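You operate a simulated robot arm through the tools that you are given. There is no shell and no other tool. Be economical: measure what you need, move in short steps, check, and stop when the job is done.

You are at the controls of a simulated robot arm. One attempt, no reset.

## Task
Unlatch the tube, swing it up and stand it in the empty pocket.
Fine: leave the empty hinge down again.

Only the result counts: the job must be done as asked and must still hold three seconds after the hand-in. Knocking over, shifting, dropping, spilling or breaking anything else fails it.

## Robot
A 7-joint arm with a two-finger parallel gripper, fixed in place. Base frame: the origin is at the foot of the arm, x ahead of it, y to its left, z up; the work surface is at about z = 646. Units: mm, rad, N and s.
With the tool pointing down near the work surface it reaches from about 220 to 660 mm from the base axis. Its first joint turns from -1.152 to 1.152 rad. Payload 1.57 kg.
The TCP is the grasp point between the finger pads, 30 mm short of the fingertips. In the tool frame z runs along the fingers and y along their closing line. The gripper opens to 110 mm. The fingers are 24 mm wide and 12 mm thick; the gripper's body (48 by 112 mm) begins 78 mm behind the TCP.
Orientation is told as [roll, pitch, yaw] about the base's x, y, z axes, in that order, counted from this pose: with the fingers straight down and closing along the base's y, the tool's x points along the base's -x, its y along +y and its z along -z.

## Interface
- The arm moves only by the tool send_rows. Its argument "commands" is one flat list of numbers, 7 for each row, row after row: the turn, a rotation vector about the tool's x, y, z in units of 4 degrees (1.0 is 4 degrees), then the shift along the tool's x, y, z in units of 20 mm (1.0 is 20 mm), then the closure in counts, from 0 (fully open) to 255 (shut). In form: [ax, ay, az, tx, ty, tz, fingers, ax, ay, az, tx, ty, tz, fingers, ...]. A call has 1 to 12 rows; each row shifts and turns the commanded pose from where the row before left it, along the tool's axes as they then stand. A call with a number of a shift or a turn outside -1 to 1 is refused whole. Each row takes 0.2 s and may step no farther than 50 mm and 0.15 rad from the row before; otherwise, or with a gripper value out of range, the whole call is refused. A pose out of reach is approached as far as the arm can. The call stops where the force on the tool passes 60 N (or 10 N more than at its start, if that is more) or the arm is blocked; 0.2 s more then pass. Each finger travels about 108 mm/s and halts on what it meets, pressing with about 40 N; the grip force reading is that of the motor and also rises with nothing between the fingers. The clock runs only during rows and for 0.2 s after the last one: add rows that do not move to give the fingers time. It gives the time, the measured TCP pose, the force on the tool (base axes), the opening and the grip force at its end, in the units of the frame above (readings bear some noise).
- Cameras (640 x 400 px; columns grow to the right, rows downward): "scene" is fixed at [179.3, -399.1, 1419.2]; the picture's right is [0.67, -0.74, 0.00], its down [-0.32, -0.29, -0.90] and it looks along [0.67, 0.61, -0.43] (base axes); focal length 306 px, centre (320, 200). "wrist" rides on the gripper at [70, 16, -141] in the tool frame; the picture's right is [-0.23, 0.97, 0.00], its down [-0.85, -0.20, -0.48] and it looks along [-0.47, -0.11, 0.88] (tool axes); focal length 222 px, centre (320, 200). There is no depth. A picture from a camera that has moved, and an enlarged one, comes with that camera's place and axes in the base frame and with its lens.
- get_image(camera): a new picture of that camera. The clock stands still meanwhile.
- inspect(camera, box): a new picture of the part [left, top, right, bottom] of that camera's present view, enlarged. The clock stands still meanwhile.
- sign_off(): hands the job in; it is judged then, once.

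Work in short steps. Places have to be worked out from the pictures, the camera data and where the tool is seen: move nearer, look again, correct. Check each grasp and each placing, and mend what went wrong. You have 120 turns and 64 pictures in all, those below and enlarged ones among them. Open the gripper and draw the arm clear of the work before you hand the job in, unless the task says otherwise; then end with one line.

The tools are called after "Request:" as name(argument=value, ...) on one line, values as JSON. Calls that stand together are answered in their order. send_rows: Moves the arm, as the interface text tells. Its arguments: {"type":"object","properties":{"commands":{"type":"array"}},"required":["commands"]} The other tools are called the same way: get_image (camera) takes a picture; inspect (camera, box) takes an enlarged picture of a part of a camera's view; sign_off () hands the job in.

At the start:

```text
time: 0.0
ee_pos: [331.2, 143.1, 1284.9]
tool_rot: [0.0, 0.001, 0.0]
wrist_force: [-0.1, 0.4, -0.1]
width: 109.9
finger_force: 0.0
```

scene: 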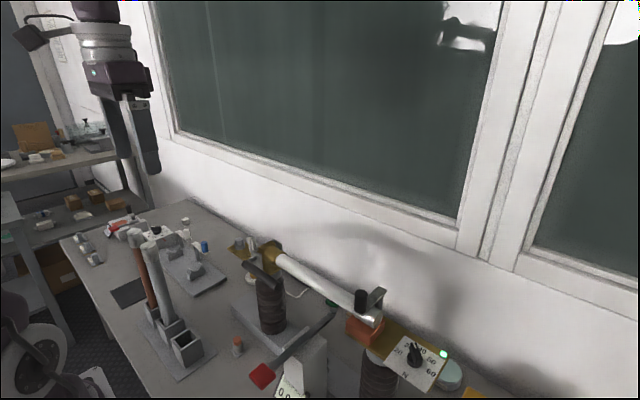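
wrist: 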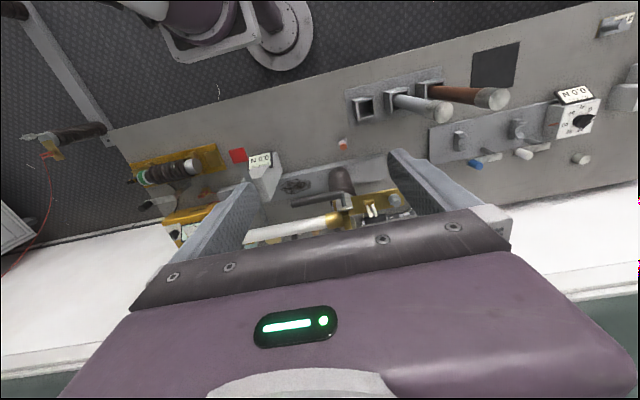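

The pictures show a tube lying in a hinge with a latch, and a three-pocket rack with one empty pocket. I'll enlarge both areas first.

Request:
inspect(camera="scene", box=[220, 220, 480, 400])

Request:
inspect(camera="scene", box=[70, 200, 270, 400])

Request:
inspect(camera="wrist", box=[120, 60, 520, 260])

```text
2.22 times, centred on (350, 310) of scene
camera zoom: at [179.3, -399.1, 1419.2], right [0.67, -0.74, 0.0], down [-0.32, -0.29, -0.9], along [0.67, 0.61, -0.43], focal length 679 px, centre (253, -44)
```

zoom: 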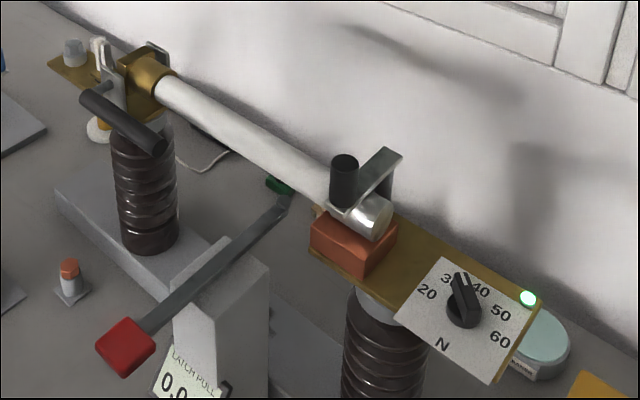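

```text
2.00 times, centred on (170, 300) of scene
camera zoom: at [179.3, -399.1, 1419.2], right [0.67, -0.74, 0.0], down [-0.32, -0.29, -0.9], along [0.67, 0.61, -0.43], focal length 611 px, centre (620, 0)
```

zoom: 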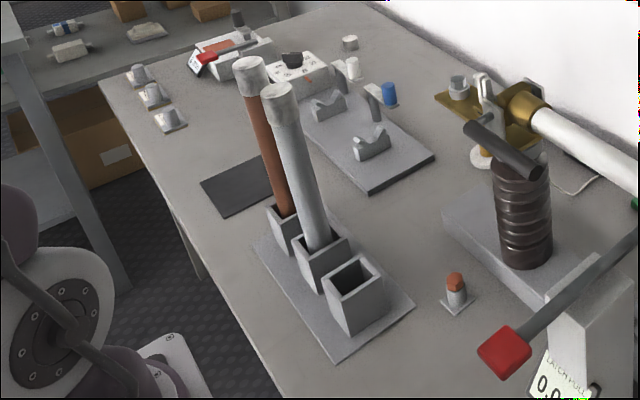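

```text
1.60 times, centred on (320, 160) of wrist
camera zoom: at [262.0, 159.5, 1425.7], right [0.23, 0.97, 0.0], down [0.85, -0.2, 0.48], along [0.47, -0.11, -0.88], focal length 355 px, centre (320, 264)
```

zoom: 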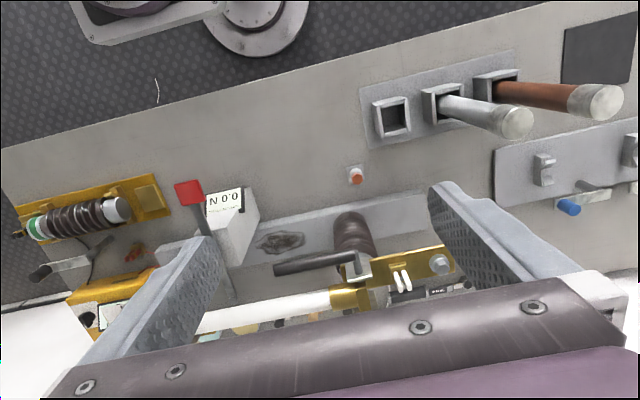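

The tube runs along y at about x≈585, z≈950, from y≈130 to y≈-176. The empty pocket mouth is near (373, 273, 709). I'll tilt the tool up and shift toward -y to view the tube and latch with the wrist camera.

Request:
send_rows(commands=[0, -1, 0, 0.5, -1, 0, 0, 0, -1, 0, 0.5, -1, 0, 0, 0, -1, 0, 0.5, -1, 0, 0, 0, -1, 0, 0.5, -1, 0, 0, 0, -1, 0, 0.5, -1, 0, 0, 0, -1, 0, 0, -1, 0, 0, 0, 0, 0, 0, -1, 0, 0, 0, 0, 0, 0, -1, 0, 0])

Request:
get_image(camera="wrist")

```text
time: 1.8
ee_pos: [282.5, -17.7, 1276.2]
tool_rot: [0.002, -0.417, 0.002]
wrist_force: [-0.3, -0.1, 0.5]
width: 109.9
finger_force: 0.1
```

```text
58 pictures are left
camera wrist: at [162.5, -0.4, 1376.7], right [0.21, 0.97, 0.09], down [0.59, -0.2, 0.79], along [0.78, -0.11, -0.61], focal length 222 px, centre (320, 200)
```

wrist: 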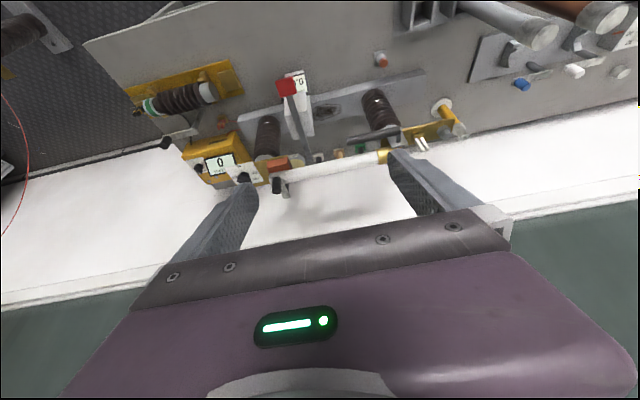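

The whole unit is now visible. I'll enlarge it.

Request:
inspect(camera="wrist", box=[200, 70, 360, 200])

Request:
inspect(camera="wrist", box=[340, 70, 480, 170])

Request:
inspect(camera="scene", box=[220, 230, 300, 280])

Request:
inspect(camera="scene", box=[320, 270, 400, 350])

```text
3.08 times, centred on (280, 135) of wrist
camera zoom: at [162.5, -0.4, 1376.7], right [0.21, 0.97, 0.09], down [0.59, -0.2, 0.79], along [0.78, -0.11, -0.61], focal length 684 px, centre (443, 400)
```

zoom: 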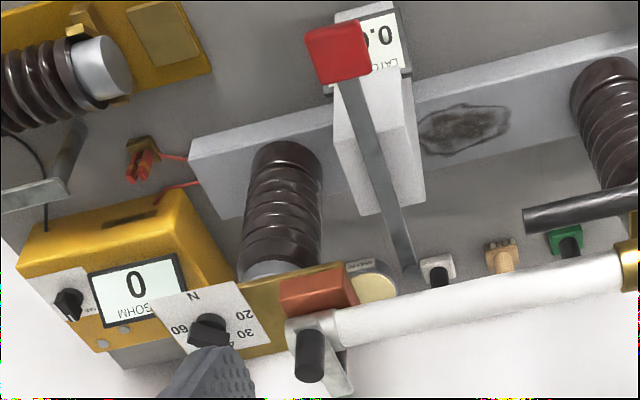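

```text
4.00 times, centred on (410, 120) of wrist
camera zoom: at [162.5, -0.4, 1376.7], right [0.21, 0.97, 0.09], down [0.59, -0.2, 0.79], along [0.78, -0.11, -0.61], focal length 888 px, centre (-40, 520)
```

zoom: 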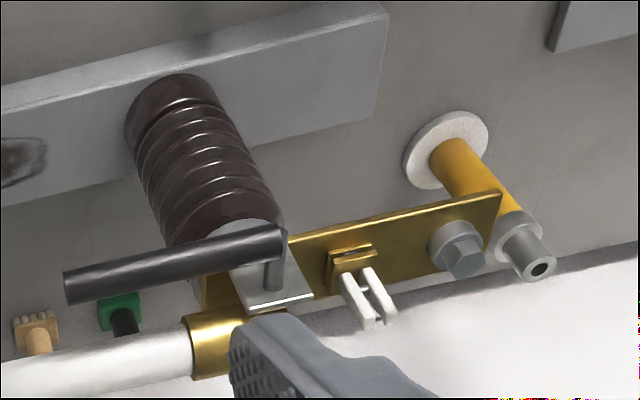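

```text
8.00 times, centred on (260, 255) of scene
camera zoom: at [179.3, -399.1, 1419.2], right [0.67, -0.74, 0.0], down [-0.32, -0.29, -0.9], along [0.67, 0.61, -0.43], focal length 2444 px, centre (800, -240)
```

zoom: 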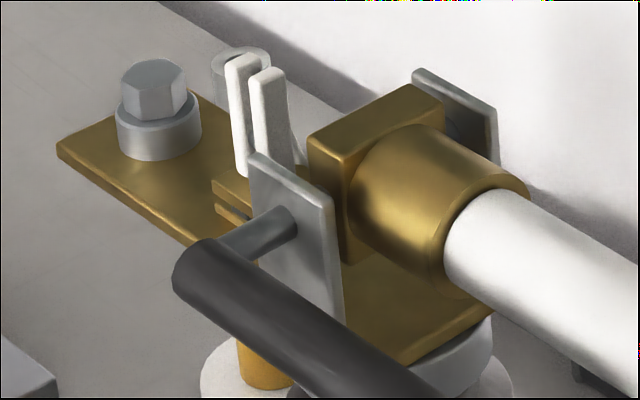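

```text
5.00 times, centred on (360, 310) of scene
camera zoom: at [179.3, -399.1, 1419.2], right [0.67, -0.74, 0.0], down [-0.32, -0.29, -0.9], along [0.67, 0.61, -0.43], focal length 1527 px, centre (120, -350)
```

zoom: 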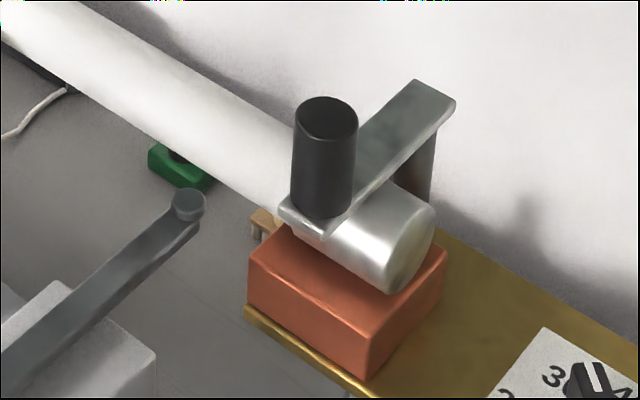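

The layout reads like this: the left gold cup is the hinge, with a crank handle at about x≈512, y 32–160, z≈948. At the right, a swing latch arm crosses over the tube from a post behind it, and its black knob is near (554, -158, z 975–1016). I'll approach the knob from above with open fingers.

Request:
send_rows(commands=[0, 0, 0, -0.55, -0.58, 1, 0, 0, 0, 0, -0.55, -0.58, 1, 0, 0, 0, 0, -0.55, -0.58, 1, 0, 0, 0, 0, -0.55, -0.58, 1, 0, 0, 0, 0, -0.55, -0.58, 1, 0, 0, 0, 0, -0.55, -0.58, 1, 0, 0, 0, 0, -0.55, -0.58, 1, 0, 0, 0, 0, -0.55, -0.58, 1, 0, 0, 0, 0, -0.55, -0.58, 1, 0, 0, 0, 0, -0.55, -0.58, 1, 0, 0, 0, 0, -0.55, -0.58, 1, 0, 0, 0, 0, -0.55, -0.58, 1, 0])

Request:
get_image(camera="wrist")

Request:
inspect(camera="scene", box=[260, 160, 460, 360])

```text
time: 4.4
ee_pos: [500.2, -156.7, 1111.6]
tool_rot: [0.0, -0.418, 0.0]
wrist_force: [-0.1, -0.3, 0.2]
width: 110.1
finger_force: 0.1
```

```text
53 pictures are left
camera wrist: at [379.8, -140.0, 1211.7], right [0.21, 0.97, 0.09], down [0.59, -0.2, 0.79], along [0.78, -0.11, -0.61], focal length 222 px, centre (320, 200)
```

wrist: 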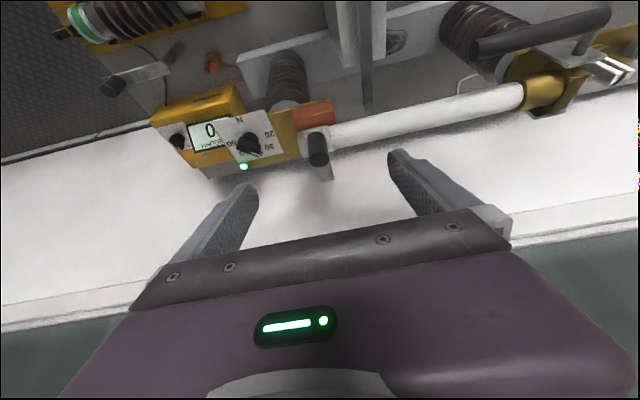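

```text
2.00 times, centred on (360, 260) of scene
camera zoom: at [179.3, -399.1, 1419.2], right [0.67, -0.74, 0.0], down [-0.32, -0.29, -0.9], along [0.67, 0.61, -0.43], focal length 611 px, centre (240, 80)
```

zoom: 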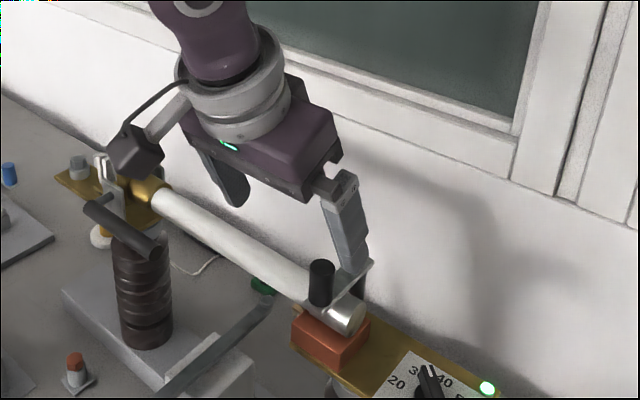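

The knob agrees with (557, -160, top 1016) from the new view. I'll descend to straddle it.

Request:
send_rows(commands=[0, 0, 0, -0.09, -0.02, 0.95, 0, 0, 0, 0, -0.09, -0.02, 0.95, 0, 0, 0, 0, -0.09, -0.02, 0.95, 0, 0, 0, 0, -0.09, -0.02, 0.95, 0, 0, 0, 0, -0.09, -0.02, 0.95, 0, 0, 0, 0, -0.09, 0, 0.9, 0])

Request:
get_image(camera="wrist")

Request:
inspect(camera="scene", box=[310, 250, 410, 350])

```text
time: 5.8
ee_pos: [557.1, -159.7, 1012.8]
tool_rot: [0.001, -0.419, 0.0]
wrist_force: [0.0, 0.7, 0.5]
width: 109.9
finger_force: 0.1
```

```text
51 pictures are left
camera wrist: at [436.4, -142.2, 1112.9], right [0.21, 0.97, 0.09], down [0.59, -0.2, 0.78], along [0.78, -0.11, -0.61], focal length 222 px, centre (320, 200)
```

wrist: 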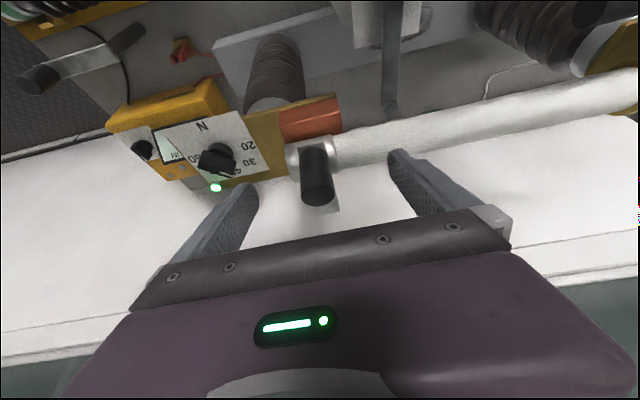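

```text
4.00 times, centred on (360, 300) of scene
camera zoom: at [179.3, -399.1, 1419.2], right [0.67, -0.74, 0.0], down [-0.32, -0.29, -0.9], along [0.67, 0.61, -0.43], focal length 1222 px, centre (160, -200)
```

zoom: 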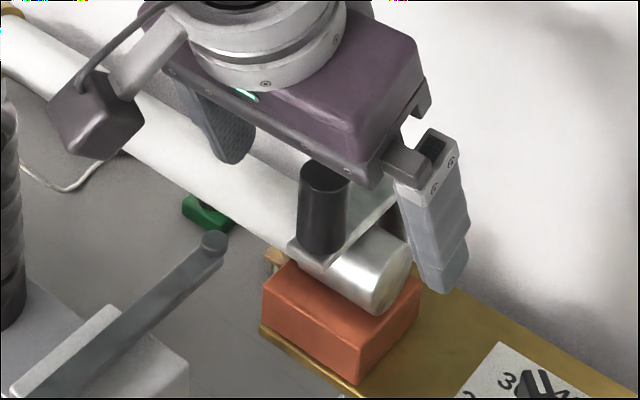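

The knob sits at the grasp point between the fingers, so I'll close on it.

Request:
send_rows(commands=[0, 0, 0, 0, 0, 0, 255, 0, 0, 0, 0, 0, 0, 255, 0, 0, 0, 0, 0, 0, 255, 0, 0, 0, 0, 0, 0, 255])

```text
time: 6.8
ee_pos: [557.6, -160.8, 1014.3]
tool_rot: [-0.001, -0.42, -0.002]
wrist_force: [2.1, -11.4, -5.1]
width: 23.5
finger_force: 35.8
```

The knob is held at 23.5 mm wide. I'll probe with a small swing toward -y, off the tube end.

Request:
send_rows(commands=[0, 0, 0, 0, -0.25, 0, 255, 0, 0, 0, 0, -0.25, 0, 255])

```text
time: 7.4
ee_pos: [557.0, -167.6, 1011.5]
tool_rot: [0.002, -0.419, 0.0]
wrist_force: [-5.4, 3.8, -0.8]
width: 23.6
finger_force: 35.5
```

It moves with little resistance. I'll continue along the arc about a post near x≈632.

Request:
send_rows(commands=[0, 0, 0, -0.05, -0.4, 0.02, 255, 0, 0, 0, -0.1, -0.4, 0.04, 255])

Request:
inspect(camera="scene", box=[310, 250, 410, 350])

```text
time: 8.0
ee_pos: [560.7, -183.0, 1012.9]
tool_rot: [0.002, -0.42, 0.0]
wrist_force: [-3.6, 9.4, 1.3]
width: 22.9
finger_force: 35.7
```

```text
4.00 times, centred on (360, 300) of scene
camera zoom: at [179.1, -398.8, 1419.3], right [0.67, -0.74, 0.0], down [-0.32, -0.29, -0.9], along [0.67, 0.61, -0.43], focal length 1222 px, centre (160, -200)
```

zoom: 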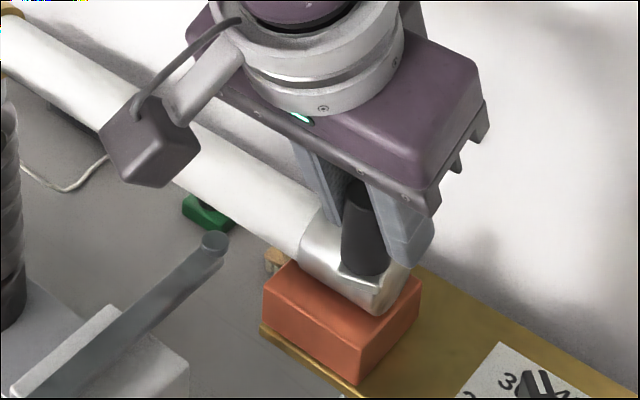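

The latch arm is swinging freely off the tube. I'll follow the arc to about 60°.

Request:
send_rows(commands=[0, 0, 0, -0.13, -0.36, 0.06, 255, 0, 0, 0, -0.14, -0.36, 0.06, 255, 0, 0, 0, -0.27, -0.39, 0.12, 255, 0, 0, 0, -0.28, -0.39, 0.12, 255, 0, 0, 0, -0.35, -0.3, 0.155, 255, 0, 0, 0, -0.36, -0.3, 0.155, 255])

```text
time: 9.4
ee_pos: [592.0, -226.1, 1013.1]
tool_rot: [0.0, -0.417, -0.002]
wrist_force: [0.7, 12.7, -4.7]
width: 23.2
finger_force: 35.5
```

Request:
send_rows(commands=[0, 0, 0, -0.41, -0.17, 0.18, 255, 0, 0, 0, -0.41, -0.17, 0.18, 255, 0, 0, 0, -0.3, -0.05, 0.13, 255, 0, 0, 0, -0.3, -0.05, 0.13, 255])

Request:
inspect(camera="scene", box=[310, 250, 410, 350])

```text
time: 10.4
ee_pos: [621.3, -231.5, 1012.4]
tool_rot: [0.008, -0.411, 0.001]
wrist_force: [-30.4, 41.4, 5.6]
width: 23.4
finger_force: 36.0
```

```text
4.00 times, centred on (360, 300) of scene
camera zoom: at [178.3, -397.8, 1419.7], right [0.67, -0.74, 0.0], down [-0.32, -0.29, -0.9], along [0.67, 0.61, -0.43], focal length 1222 px, centre (160, -200)
```

zoom: 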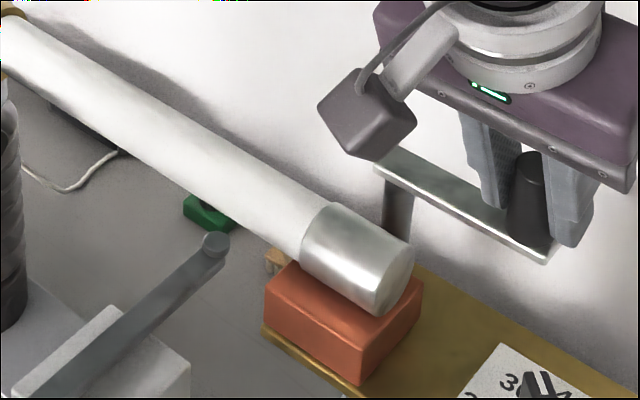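

The latch is clear of the tube and at its end stop. I'll relax slightly, open, and withdraw upward.

Request:
send_rows(commands=[0, 0, 0, 0.15, 0.1, -0.07, 255, 0, 0, 0, 0, 0, 0, 120, 0, 0, 0, 0, 0, 0, 120, 0, 0, 0, 0, 0, -1, 120, 0, 0, 0, 0, 0, -1, 120, 0, 0, 0, 0, 0, -1, 120, 0, 0, 0, 0, 0, -1, 120, 0, 0, 0, 0, 0, -1, 120, 0, 0, 0, 0, 0, -1, 120])

Request:
get_image(camera="wrist")

Request:
inspect(camera="scene", box=[230, 220, 430, 345])

```text
time: 12.4
ee_pos: [571.1, -234.8, 1123.4]
tool_rot: [0.0, -0.419, -0.002]
wrist_force: [-0.1, 0.1, 0.2]
width: 58.0
finger_force: 0.1
```

```text
47 pictures are left
camera wrist: at [450.7, -218.1, 1224.5], right [0.21, 0.97, 0.09], down [0.59, -0.2, 0.78], along [0.78, -0.11, -0.61], focal length 222 px, centre (320, 200)
```

wrist: 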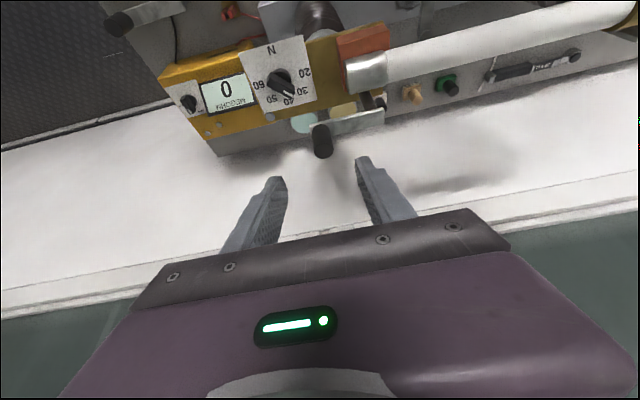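

```text
3.20 times, centred on (330, 282) of scene
camera zoom: at [179.3, -399.1, 1419.2], right [0.67, -0.74, 0.0], down [-0.32, -0.29, -0.9], along [0.67, 0.61, -0.43], focal length 978 px, centre (288, -64)
```

zoom: 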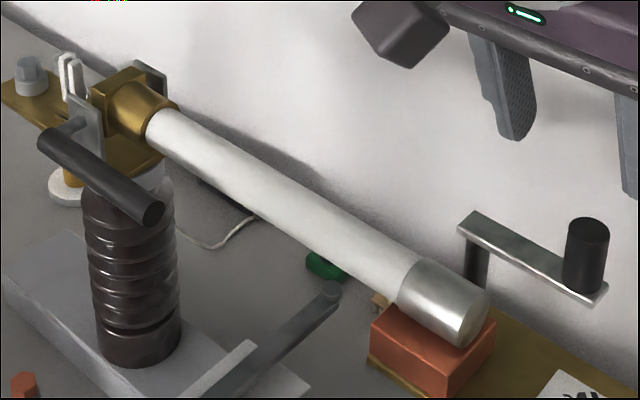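

The latch arm is fully aside. My plan is to grip the tube near y≈0 from the front, with the tool slanted 35° along the tube and 25° down, then swing it about the hinge axis (y≈160, z≈944). First I'll move to open space and begin turning the wrist.

Request:
send_rows(commands=[0, 0, 0, 0.47, 0.97, -0.19, 120, 0, 0, 0, 0.47, 0.97, -0.19, 120, 0, 0, 0, 0.47, 0.97, -0.19, 120, 0, 0, 0, 0.47, 0.97, -0.19, 120, 0, 0, 0, 0.47, 0.97, -0.19, 120, 0, 0, 0, 0.47, 0.97, -0.19, 120, 0, 0, 0, 0.47, 0.97, -0.19, 120, 0, 0, 0, 0.47, 0.97, -0.19, 120])

Request:
send_rows(commands=[-0.771, -0.065, 0.986, 0, 0, 0, 120, -0.771, -0.065, 0.986, 0, 0, 0, 120, -0.771, -0.065, 0.986, 0, 0, 0, 120, -0.771, -0.065, 0.986, 0, 0, 0, 120, -0.771, -0.065, 0.986, 0, 0, 0, 120, -0.771, -0.065, 0.986, 0, 0, 0, 120, -0.771, -0.065, 0.986, 0, 0, 0, 120, -0.771, -0.065, 0.986, 0, 0, 0, 120, -0.771, -0.065, 0.986, 0, 0, 0, 120])

Request:
send_rows(commands=[-0.771, -0.065, 0.986, 0, 0, 0, 120, -0.771, -0.065, 0.986, 0, 0, 0, 120, -0.771, -0.065, 0.986, 0, 0, 0, 120, -0.771, -0.065, 0.986, 0, 0, 0, 120, -0.771, -0.065, 0.986, 0, 0, 0, 120, -0.771, -0.065, 0.986, 0, 0, 0, 120, -0.771, -0.065, 0.986, 0, 0, 0, 120, -0.771, -0.065, 0.986, 0, 0, 0, 120, -0.771, -0.065, 0.986, 0, 0, 0, 120])

Request:
get_image(camera="wrist")

Request:
get_image(camera="scene")

```text
time: 14.2
ee_pos: [490.8, -77.5, 1120.6]
tool_rot: [0.0, -0.419, -0.002]
wrist_force: [0.4, -0.1, -1.0]
width: 58.3
finger_force: 0.0
```

```text
time: 16.2
ee_pos: [491.0, -79.6, 1121.0]
tool_rot: [0.709, -0.238, -0.624]
wrist_force: [0.6, -0.3, -0.3]
width: 57.9
finger_force: 0.1
```

```text
time: 18.2
ee_pos: [490.3, -78.4, 1121.0]
tool_rot: [1.207, 0.247, -1.007]
wrist_force: [0.0, -0.1, 0.3]
width: 58.3
finger_force: 0.0
```

```text
45 pictures are left
camera wrist: at [356.7, -102.3, 1201.1], right [0.53, -0.19, 0.83], down [0.0, -0.97, -0.22], along [0.85, 0.12, -0.52], focal length 222 px, centre (320, 200)
```

wrist: 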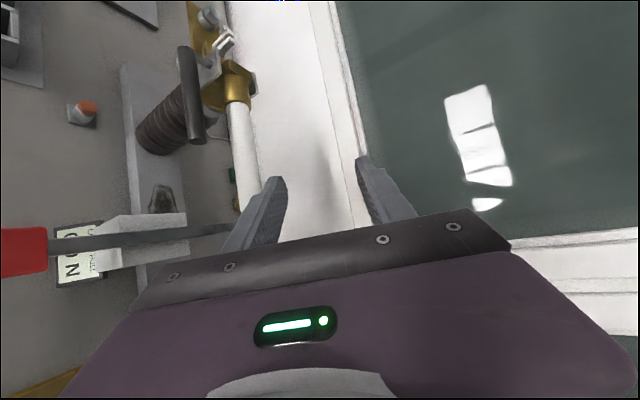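

```text
44 pictures are left
```

scene: 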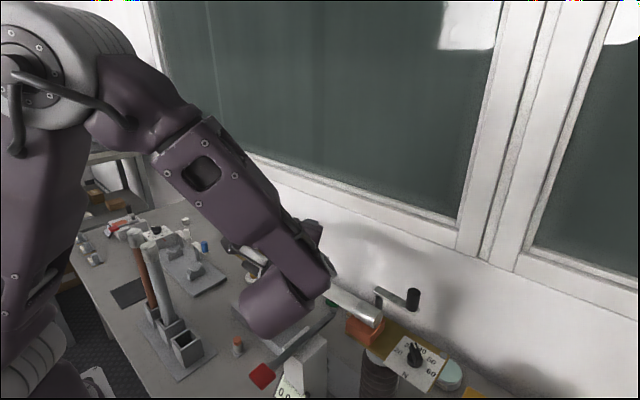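

The orientation matches my plan, and the tube axis is confirmed near x≈583 at z≈944. I'll move to the pre-grasp point, 90 mm back along the tool axis.

Request:
send_rows(commands=[0, 0, 0, -0.133, -0.87, 0.662, 120, 0, 0, 0, -0.133, -0.87, 0.662, 120, 0, 0, 0, -0.133, -0.87, 0.662, 120, 0, 0, 0, -0.133, -0.87, 0.662, 120, 0, 0, 0, -0.133, -0.87, 0.662, 120, 0, 0, 0, -0.133, -0.87, 0.662, 120, 0, 0, 0, -0.133, -0.87, 0.662, 100])

Request:
get_image(camera="wrist")

Request:
inspect(camera="scene", box=[210, 220, 410, 400])

```text
time: 19.8
ee_pos: [515.4, -40.9, 971.2]
tool_rot: [1.207, 0.245, -1.006]
wrist_force: [-0.2, 0.7, 0.7]
width: 67.2
finger_force: 0.1
```

```text
43 pictures are left
camera wrist: at [382.5, -63.6, 1052.1], right [0.53, -0.19, 0.83], down [0.01, -0.97, -0.22], along [0.85, 0.12, -0.52], focal length 222 px, centre (320, 200)
```

wrist: 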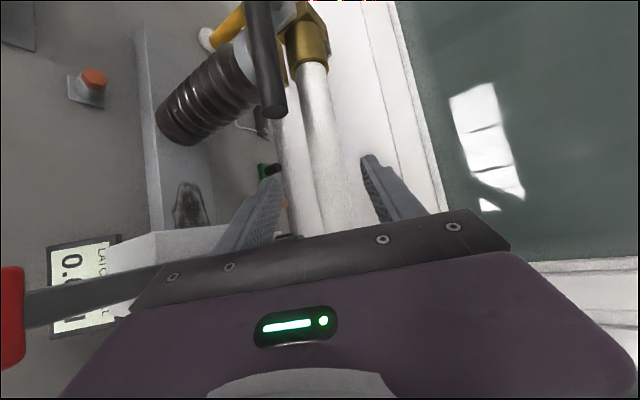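

```text
2.22 times, centred on (310, 310) of scene
camera zoom: at [179.3, -399.1, 1419.2], right [0.67, -0.74, 0.0], down [-0.32, -0.29, -0.9], along [0.67, 0.61, -0.43], focal length 679 px, centre (342, -44)
```

zoom: 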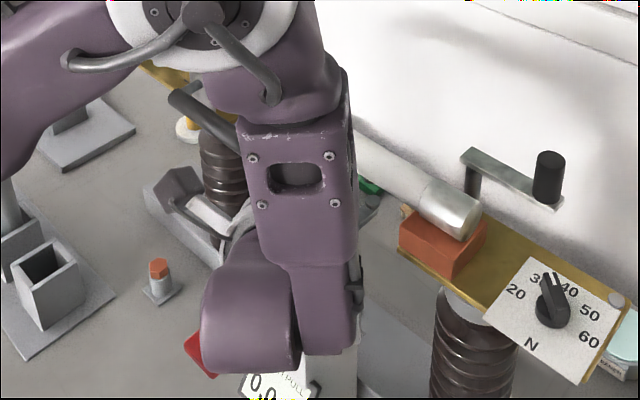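

The tube is centred between the fingers. The arm's wrist link passes above the red lever, so I'll advance part of the way and check the clearance.

Request:
send_rows(commands=[0, 0, 0, 0, 0, 0.8, 100, 0, 0, 0, 0, 0, 0.8, 100, 0, 0, 0, 0, 0, 0.8, 100])

Request:
get_image(camera="wrist")

Request:
inspect(camera="scene", box=[210, 260, 370, 400])

```text
time: 20.6
ee_pos: [553.1, -11.6, 956.3]
tool_rot: [1.207, 0.243, -1.004]
wrist_force: [0.4, -0.3, -0.4]
width: 67.0
finger_force: 0.1
```

```text
41 pictures are left
camera wrist: at [417.9, -36.2, 1036.0], right [0.53, -0.19, 0.83], down [0.0, -0.98, -0.22], along [0.85, 0.12, -0.52], focal length 222 px, centre (320, 200)
```

wrist: 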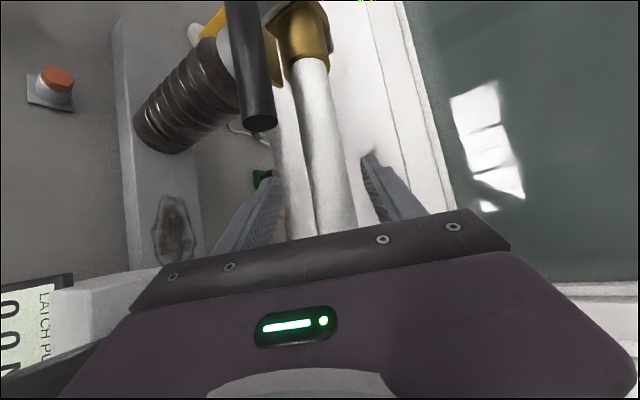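

```text
2.86 times, centred on (290, 330) of scene
camera zoom: at [179.2, -399.1, 1419.2], right [0.67, -0.74, 0.0], down [-0.32, -0.29, -0.9], along [0.67, 0.61, -0.43], focal length 873 px, centre (406, -171)
```

zoom: 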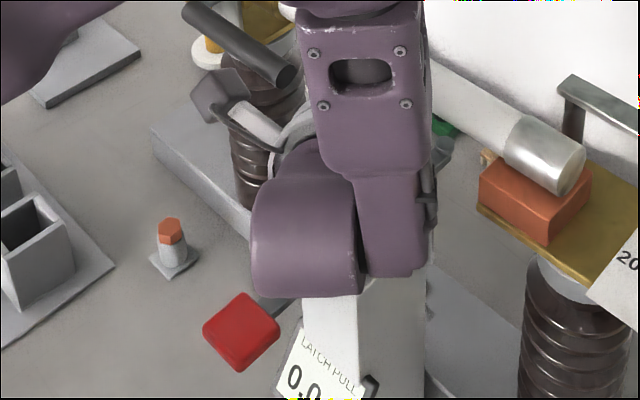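

Clearance is good and the tube is still centred. I'll finish the advance.

Request:
send_rows(commands=[0, 0, 0, 0, 0.05, 0.7, 100, 0, 0, 0, 0, 0.05, 0.7, 100, 0, 0, 0, 0, 0, 0.65, 100])

Request:
inspect(camera="wrist", box=[200, 80, 440, 260])

```text
time: 21.4
ee_pos: [585.3, 12.0, 944.2]
tool_rot: [1.205, 0.245, -1.007]
wrist_force: [-0.1, 0.0, -0.2]
width: 66.9
finger_force: 0.0
```

```text
2.22 times, centred on (320, 170) of wrist
camera zoom: at [450.7, -12.9, 1024.5], right [0.53, -0.19, 0.83], down [0.0, -0.97, -0.22], along [0.85, 0.12, -0.52], focal length 494 px, centre (320, 267)
```

zoom: 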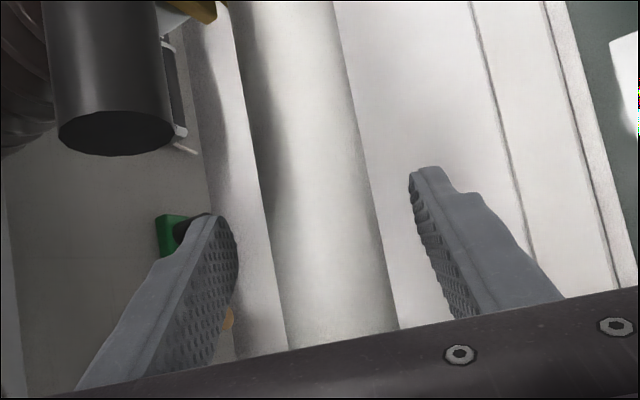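

The tube lies well between the pads, so I'll close.

Request:
send_rows(commands=[0, 0, 0, 0, 0, 0, 255, 0, 0, 0, 0, 0, 0, 255, 0, 0, 0, 0, 0, 0, 255])

```text
time: 22.2
ee_pos: [586.7, 10.5, 947.7]
tool_rot: [1.213, 0.244, -1.004]
wrist_force: [15.5, 0.9, 26.4]
width: 33.3
finger_force: 40.1
```

Gripped at 33.3 mm, but the tube sits a few mm toward +tool y. I'll shift the command to unload it.

Request:
send_rows(commands=[0, 0, 0, 0, 0.2, 0, 255, 0, 0, 0, 0, 0, 0, 255])

```text
time: 22.8
ee_pos: [586.2, 10.5, 947.8]
tool_rot: [1.202, 0.245, -1.004]
wrist_force: [11.0, 5.9, 2.6]
width: 32.9
finger_force: 40.0
```

The load is now small. I'll begin the swing about the hinge axis (y≈160, z≈947) with two 4° steps and watch the force.

Request:
send_rows(commands=[0.52, -0.423, -0.742, 0.142, 0.473, -0.17, 255, 0.52, -0.423, -0.742, 0.142, 0.473, -0.17, 255])

```text
time: 23.4
ee_pos: [581.8, 9.2, 966.4]
tool_rot: [1.121, 0.129, -1.02]
wrist_force: [-34.8, -10.4, 0.9]
width: 31.5
finger_force: 40.2
```

An x force of -35 N has appeared, so I'll look before going on.

Request:
get_image(camera="wrist")

Request:
inspect(camera="scene", box=[220, 240, 420, 365])

```text
38 pictures are left
camera wrist: at [448.9, -2.0, 1051.3], right [0.54, -0.07, 0.84], down [0.0, -1.0, -0.08], along [0.84, 0.05, -0.54], focal length 222 px, centre (320, 200)
```

wrist: 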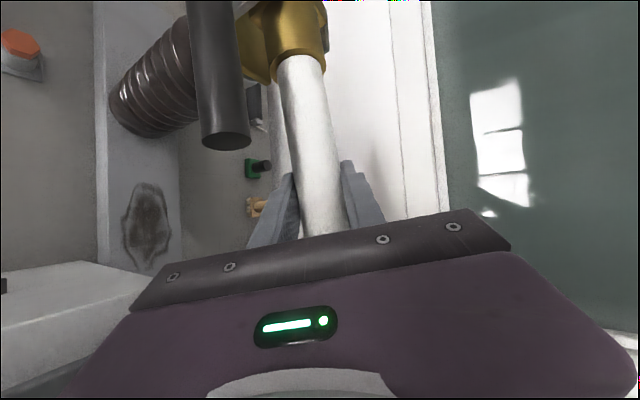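

```text
3.20 times, centred on (320, 302) of scene
camera zoom: at [178.2, -399.4, 1419.3], right [0.67, -0.74, 0.0], down [-0.32, -0.29, -0.9], along [0.67, 0.61, -0.43], focal length 978 px, centre (320, -128)
```

zoom: 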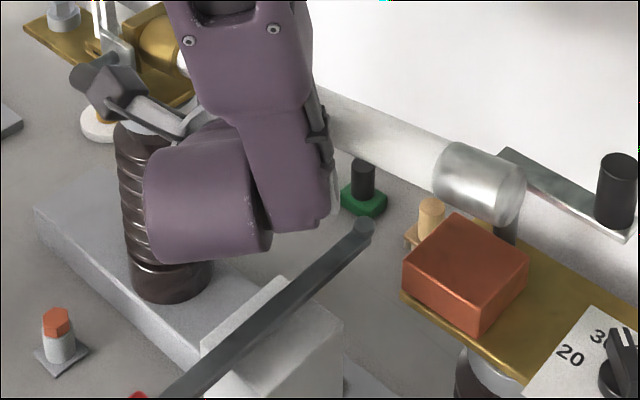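

The tube is free of the rest and the handle turns with it. The load is mostly a push back along -x, so I'll relieve it by 4 mm and see.

Request:
send_rows(commands=[0, 0, 0, 0.1, -0.08, -0.145, 255, 0, 0, 0, 0, 0, 0, 255])

```text
time: 24.0
ee_pos: [581.5, 10.5, 970.0]
tool_rot: [1.131, 0.124, -1.021]
wrist_force: [-6.6, -9.6, -5.2]
width: 33.1
finger_force: 40.0
```

The load is relieved. I'll take two more steps and check the trend.

Request:
send_rows(commands=[0.52, -0.423, -0.742, 0.142, 0.473, -0.17, 255, 0.52, -0.423, -0.742, 0.142, 0.473, -0.17, 255])

```text
time: 24.6
ee_pos: [581.6, 14.4, 990.0]
tool_rot: [1.055, 0.006, -1.024]
wrist_force: [-10.5, -10.7, -8.8]
width: 32.9
finger_force: 39.9
```

Steady now. Continuing the swing.

Request:
send_rows(commands=[0.52, -0.423, -0.742, 0.142, 0.473, -0.17, 255, 0.52, -0.423, -0.742, 0.142, 0.473, -0.17, 255, 0.52, -0.423, -0.742, 0.142, 0.473, -0.17, 255, 0.52, -0.423, -0.742, 0.142, 0.473, -0.17, 255])

```text
time: 25.6
ee_pos: [582.3, 31.9, 1027.4]
tool_rot: [0.909, -0.232, -1.007]
wrist_force: [-20.0, -23.1, 0.1]
width: 33.2
finger_force: 40.3
```

Forces are creeping up, with the tube pushing outward and toward -x. I'll relieve and continue.

Request:
send_rows(commands=[0, 0, 0, -0.05, -0.04, -0.145, 255, 0.52, -0.423, -0.742, 0.142, 0.473, -0.175, 255, 0.52, -0.423, -0.742, 0.142, 0.473, -0.175, 255, 0.52, -0.423, -0.742, 0.142, 0.473, -0.175, 255])

```text
time: 26.6
ee_pos: [580.1, 50.5, 1054.0]
tool_rot: [0.786, -0.406, -0.968]
wrist_force: [-0.1, -6.1, -14.0]
width: 33.2
finger_force: 39.3
```

Request:
send_rows(commands=[0.52, -0.423, -0.742, 0.142, 0.473, -0.175, 255, 0.52, -0.423, -0.742, 0.142, 0.473, -0.175, 255, 0.52, -0.423, -0.742, 0.142, 0.473, -0.175, 255, 0.52, -0.423, -0.742, 0.142, 0.473, -0.175, 255])

```text
time: 27.6
ee_pos: [580.2, 82.8, 1079.8]
tool_rot: [0.593, -0.63, -0.872]
wrist_force: [-1.5, -7.7, -10.2]
width: 33.5
finger_force: 39.7
```

Request:
send_rows(commands=[0.52, -0.423, -0.742, 0.142, 0.473, -0.175, 255, 0.52, -0.423, -0.742, 0.142, 0.473, -0.175, 255, 0.52, -0.423, -0.742, 0.142, 0.473, -0.175, 255, 0.52, -0.423, -0.742, 0.142, 0.473, -0.175, 255])

Request:
inspect(camera="scene", box=[160, 100, 400, 300])

```text
time: 28.6
ee_pos: [580.2, 122.1, 1097.9]
tool_rot: [0.327, -0.829, -0.695]
wrist_force: [0.1, -8.8, -8.5]
width: 33.6
finger_force: 39.8
```

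```text
2.00 times, centred on (280, 200) of scene
camera zoom: at [179.4, -399.4, 1419.1], right [0.67, -0.74, 0.0], down [-0.32, -0.29, -0.9], along [0.67, 0.61, -0.43], focal length 611 px, centre (400, 200)
```

zoom: 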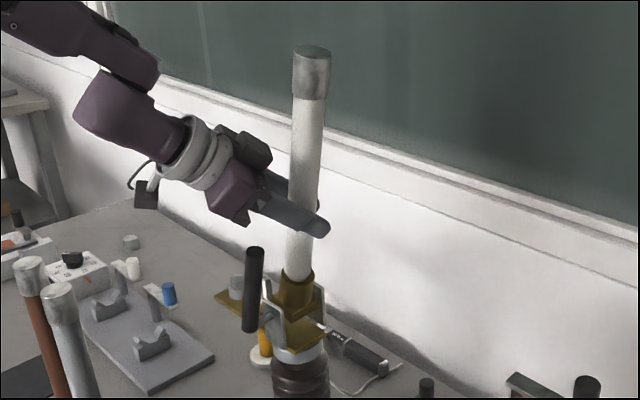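

The tube is nearly upright. I'll take the last 14° carefully.

Request:
send_rows(commands=[0.52, -0.423, -0.742, 0.142, 0.473, -0.175, 255, 0.52, -0.423, -0.742, 0.142, 0.473, -0.175, 255, 0.52, -0.423, -0.742, 0.142, 0.473, -0.175, 255, 0.26, -0.212, -0.371, 0.071, 0.236, -0.087, 255])

Request:
inspect(camera="scene", box=[220, 100, 380, 300])

Request:
get_image(camera="wrist")

```text
time: 29.6
ee_pos: [579.9, 157.2, 1101.7]
tool_rot: [-0.001, -0.96, -0.437]
wrist_force: [3.8, -10.3, -2.0]
width: 33.6
finger_force: 40.5
```

```text
2.00 times, centred on (300, 200) of scene
camera zoom: at [179.4, -399.4, 1419.1], right [0.67, -0.74, 0.0], down [-0.32, -0.29, -0.9], along [0.67, 0.61, -0.43], focal length 611 px, centre (360, 200)
```

zoom: 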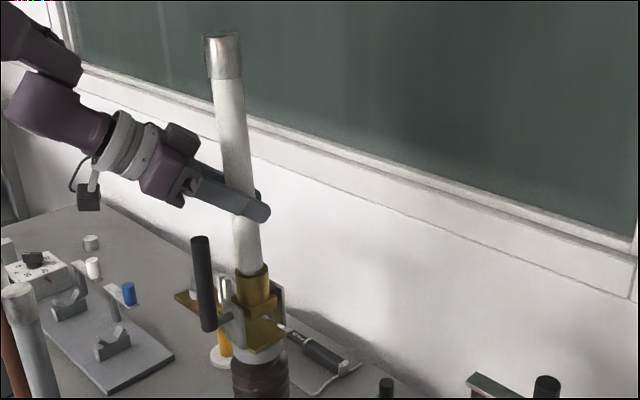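

```text
34 pictures are left
camera wrist: at [445.5, 239.0, 1124.3], right [0.53, 0.83, 0.19], down [0.0, -0.22, 0.97], along [0.85, -0.52, -0.12], focal length 222 px, centre (320, 200)
```

wrist: 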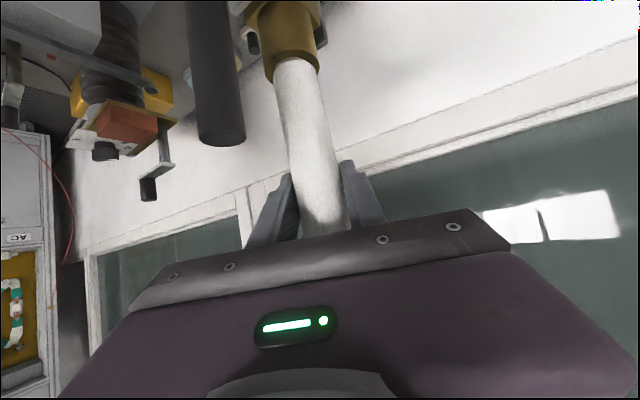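

The tube is upright with low forces. I'll lift it straight out of the cup.

Request:
send_rows(commands=[0, 0, 0, -0.41, 0, -0.287, 255, 0, 0, 0, -0.41, 0, -0.287, 255, 0, 0, 0, -0.41, 0, -0.287, 255])

```text
time: 30.4
ee_pos: [579.0, 158.9, 1131.4]
tool_rot: [0.002, -0.96, -0.437]
wrist_force: [-1.1, -0.8, -3.5]
width: 33.3
finger_force: 39.2
```

It slides out freely. I'll keep lifting.

Request:
send_rows(commands=[0, 0, 0, -0.49, 0, -0.344, 255, 0, 0, 0, -0.49, 0, -0.344, 255, 0, 0, 0, -0.49, 0, -0.344, 255, 0, 0, 0, -0.49, 0, -0.344, 255, 0, 0, 0, -0.49, 0, -0.344, 255])

Request:
inspect(camera="scene", box=[200, 60, 360, 300])

```text
time: 31.6
ee_pos: [579.0, 158.5, 1190.2]
tool_rot: [0.0, -0.961, -0.437]
wrist_force: [-0.1, 0.3, -3.4]
width: 33.0
finger_force: 40.0
```

```text
1.67 times, centred on (280, 180) of scene
camera zoom: at [179.3, -399.1, 1419.2], right [0.67, -0.74, 0.0], down [-0.32, -0.29, -0.9], along [0.67, 0.61, -0.43], focal length 509 px, centre (387, 233)
```

zoom: 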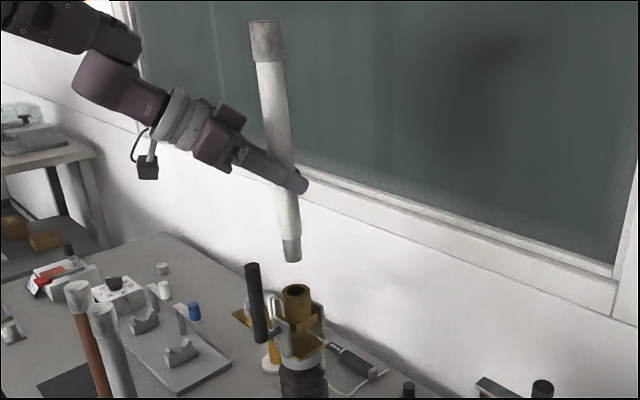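

The tube is out, with its bottom about 131 mm below the grip, and the hinge stays up. I'll first move +y to avoid the upright handle, then yaw the tool about +60°, about the vertical.

Request:
send_rows(commands=[0, 0, 0, 0.219, 0.815, -0.311, 255, 0, 0, 0, 0.219, 0.815, -0.311, 255, 0, 0, 0, 0.219, 0.815, -0.311, 255, 0, 0, 0, 0.219, 0.815, -0.311, 255, 0, 0, 0, 0.219, 0.815, -0.311, 255])

Request:
send_rows(commands=[-0.819, 0, -0.574, 0, 0, 0, 255, -0.819, 0, -0.574, 0, 0, 0, 255, -0.819, 0, -0.574, 0, 0, 0, 255, -0.819, 0, -0.574, 0, 0, 0, 255, -0.819, 0, -0.574, 0, 0, 0, 255, -0.819, 0, -0.574, 0, 0, 0, 255, -0.819, 0, -0.574, 0, 0, 0, 255, -0.819, 0, -0.574, 0, 0, 0, 255])

```text
time: 32.8
ee_pos: [579.1, 247.8, 1190.5]
tool_rot: [0.0, -0.958, -0.437]
wrist_force: [0.2, 0.4, -2.6]
width: 33.3
finger_force: 39.5
```

```text
time: 34.6
ee_pos: [580.5, 247.7, 1190.2]
tool_rot: [-0.003, -0.96, 0.125]
wrist_force: [0.8, 0.0, -2.9]
width: 33.2
finger_force: 39.8
```

Request:
send_rows(commands=[-0.819, 0, -0.574, 0, 0, 0, 255, -0.819, 0, -0.574, 0, 0, 0, 255, -0.819, 0, -0.574, 0, 0, 0, 255, -0.819, 0, -0.574, 0, 0, 0, 255, -0.819, 0, -0.574, 0, 0, 0, 255, -0.819, 0, -0.574, 0, 0, 0, 255, -0.819, 0, -0.574, 0, 0, 0, 255])

Request:
send_rows(commands=[0, 0, 0, 0.556, 0.871, -0.795, 255, 0, 0, 0, 0.556, 0.871, -0.795, 255, 0, 0, 0, 0.556, 0.871, -0.795, 255, 0, 0, 0, 0.556, 0.871, -0.795, 255, 0, 0, 0, 0.556, 0.871, -0.795, 255, 0, 0, 0, 0.556, 0.871, -0.795, 255, 0, 0, 0, 0.556, 0.871, -0.795, 255, 0, 0, 0, 0.556, 0.871, -0.795, 255])

Request:
get_image(camera="scene")

Request:
get_image(camera="wrist")

```text
time: 36.2
ee_pos: [580.0, 248.0, 1190.4]
tool_rot: [-0.002, -0.96, 0.613]
wrist_force: [0.9, 0.0, -2.8]
width: 32.9
finger_force: 39.7
```

```text
time: 38.0
ee_pos: [372.6, 274.0, 1191.7]
tool_rot: [0.0, -0.958, 0.612]
wrist_force: [-0.6, 0.2, -3.3]
width: 32.9
finger_force: 40.3
```

```text
32 pictures are left
```

scene: 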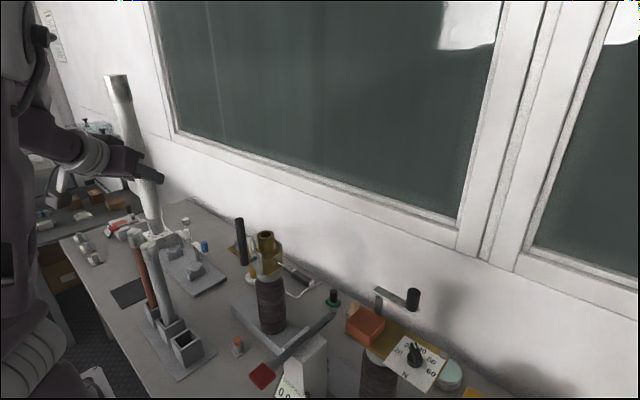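

```text
31 pictures are left
camera wrist: at [235.8, 198.1, 1214.6], right [-0.45, 0.87, 0.19], down [0.2, -0.11, 0.97], along [0.87, 0.48, -0.12], focal length 222 px, centre (320, 200)
```

wrist: 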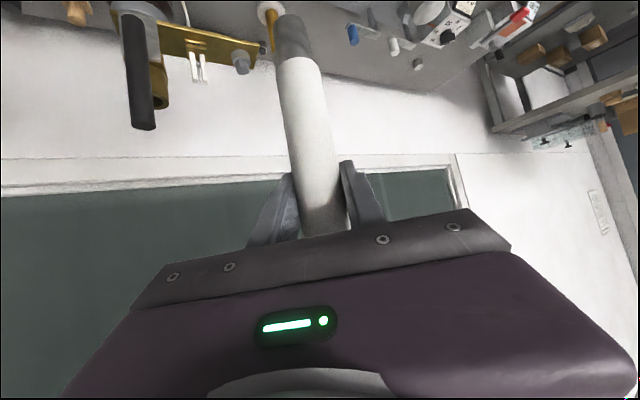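

The tube is vertical, and its bottom appears where predicted. I'll lower it over the empty pocket, stopping about 60 mm above it.

Request:
send_rows(commands=[0, 0, 0, 0.98, 0, 0.687, 255, 0, 0, 0, 0.98, 0, 0.687, 255, 0, 0, 0, 0.98, 0, 0.687, 255, 0, 0, 0, 0.98, 0, 0.687, 255, 0, 0, 0, 0.98, 0, 0.687, 255, 0, 0, 0, 0.98, 0, 0.687, 255, 0, 0, 0, 0.98, 0, 0.687, 255, 0, 0, 0, 0.98, 0, 0.687, 255, 0, 0, 0, 0.98, 0, 0.687, 255, 0, 0, 0, 0.98, 0, 0.687, 255, 0, 0, 0, 0.98, 0, 0.687, 255])

Request:
inspect(camera="scene", box=[90, 180, 290, 400])

Request:
get_image(camera="wrist")

```text
time: 40.4
ee_pos: [377.7, 283.8, 941.9]
tool_rot: [0.0, -0.958, 0.612]
wrist_force: [-0.3, -0.9, -3.2]
width: 32.8
finger_force: 40.1
out of reach, approached as far as the arm can: row 7, 8, 9
```

```text
1.82 times, centred on (190, 290) of scene
camera zoom: at [179.3, -399.1, 1419.2], right [0.67, -0.74, 0.0], down [-0.32, -0.29, -0.9], along [0.67, 0.61, -0.43], focal length 555 px, centre (556, 36)
```

zoom: 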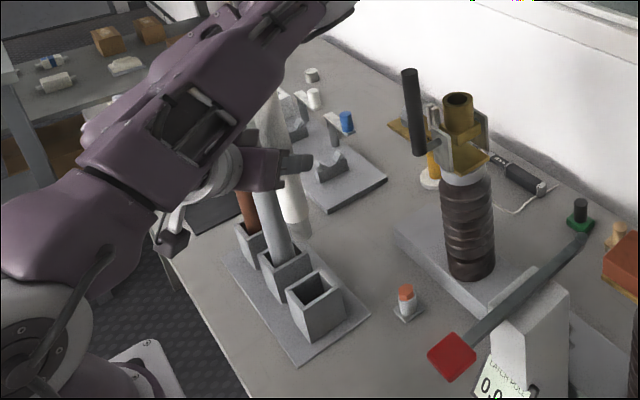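

```text
29 pictures are left
camera wrist: at [241.2, 207.8, 966.0], right [-0.45, 0.87, 0.19], down [0.2, -0.11, 0.97], along [0.87, 0.48, -0.12], focal length 222 px, centre (320, 200)
```

wrist: 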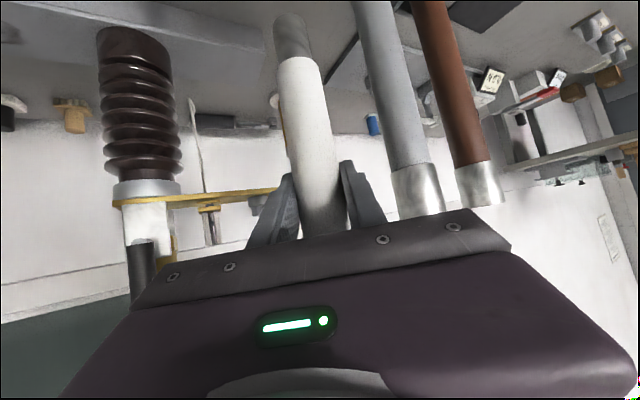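

Some rows were reported out of reach, so the arm ended about 5 mm and 10 mm off laterally. I'll test whether the xy correction is reachable here.

Request:
send_rows(commands=[0, 0, 0, 0.145, -0.14, -0.21, 255, 0, 0, 0, 0.145, -0.14, -0.21, 255, 0, 0, 0, 0, 0, 0, 255])

```text
time: 41.2
ee_pos: [378.5, 284.5, 942.7]
tool_rot: [0.0, -0.957, 0.612]
wrist_force: [0.4, -0.4, -2.8]
width: 33.3
finger_force: 40.1
out of reach, approached as far as the arm can: row 1, 2
```

The wrist can't come closer to the base here. I'll raise slightly and yaw the tool further, so it points along +y with the wrist farther from the base and away from the neighbouring tubes.

Request:
send_rows(commands=[0, 0, 0, -0.82, 0, -0.574, 255, 0, 0, 0, -0.82, 0, -0.574, 255, 0, 0, 0, -0.82, 0, -0.574, 255, 0, 0, 0, -0.82, 0, -0.574, 255])

Request:
send_rows(commands=[-0.819, 0, -0.574, 0, 0, 0, 255, -0.819, 0, -0.574, 0, 0, 0, 255, -0.819, 0, -0.574, 0, 0, 0, 255, -0.819, 0, -0.574, 0, 0, 0, 255, -0.819, 0, -0.574, 0, 0, 0, 255, -0.819, 0, -0.574, 0, 0, 0, 255])

```text
time: 42.2
ee_pos: [377.5, 282.0, 1022.6]
tool_rot: [0.0, -0.96, 0.614]
wrist_force: [-0.2, -0.2, -2.9]
width: 32.9
finger_force: 40.3
```

```text
time: 43.6
ee_pos: [366.2, 294.9, 1016.8]
tool_rot: [-0.001, -0.96, 1.035]
wrist_force: [-0.4, -0.2, -4.2]
width: 33.0
finger_force: 40.1
out of reach, approached as far as the arm can: row 2, 3
```

Request:
send_rows(commands=[0, 0, 0, 0.09, -0.57, -0.7, 255, 0, 0, 0, 0.09, -0.57, -0.7, 255])

Request:
send_rows(commands=[-0.819, 0, -0.574, 0, 0, 0, 255, -0.819, 0, -0.574, 0, 0, 0, 255, -0.819, 0, -0.574, 0, 0, 0, 255, -0.819, 0, -0.574, 0, 0, 0, 255])

Request:
get_image(camera="scene")

```text
time: 44.2
ee_pos: [373.3, 260.3, 1028.9]
tool_rot: [-0.001, -0.957, 1.034]
wrist_force: [0.2, -0.6, -3.0]
width: 33.1
finger_force: 40.0
```

```text
time: 45.2
ee_pos: [373.3, 261.1, 1028.6]
tool_rot: [0.0, -0.957, 1.313]
wrist_force: [0.3, 0.1, -2.6]
width: 32.7
finger_force: 40.1
```

```text
28 pictures are left
```

scene: 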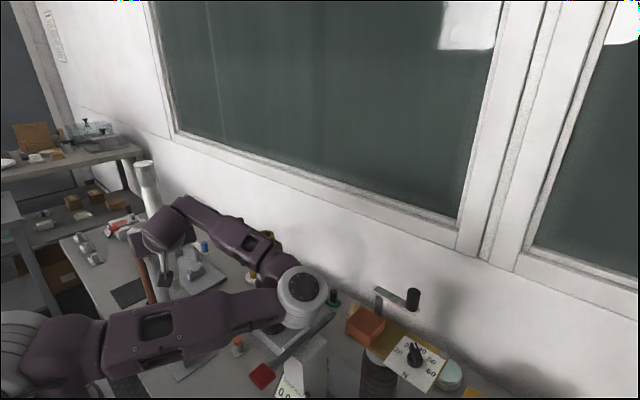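

The arm has folded with its elbow out over the unit. I'll check the clearance there before moving.

Request:
inspect(camera="scene", box=[120, 180, 400, 400])

Request:
get_image(camera="wrist")

```text
1.82 times, centred on (260, 290) of scene
camera zoom: at [179.3, -399.1, 1419.2], right [0.67, -0.74, 0.0], down [-0.32, -0.29, -0.9], along [0.67, 0.61, -0.43], focal length 555 px, centre (429, 36)
```

zoom: 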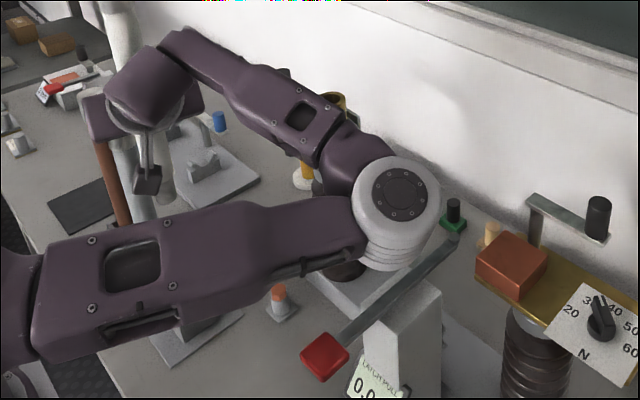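

```text
26 pictures are left
camera wrist: at [318.5, 114.6, 1052.0], right [-0.91, 0.38, 0.19], down [0.22, 0.05, 0.97], along [0.36, 0.93, -0.12], focal length 222 px, centre (320, 200)
```

wrist: 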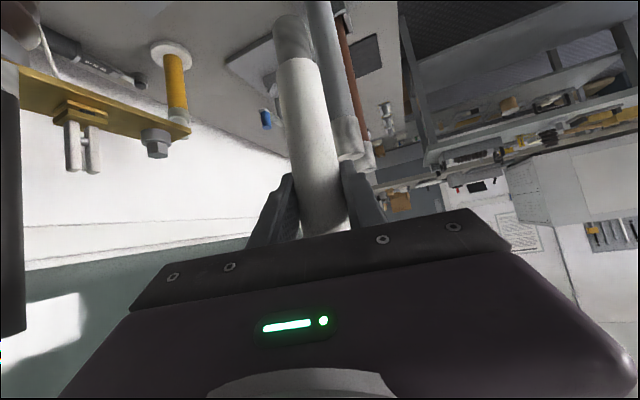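

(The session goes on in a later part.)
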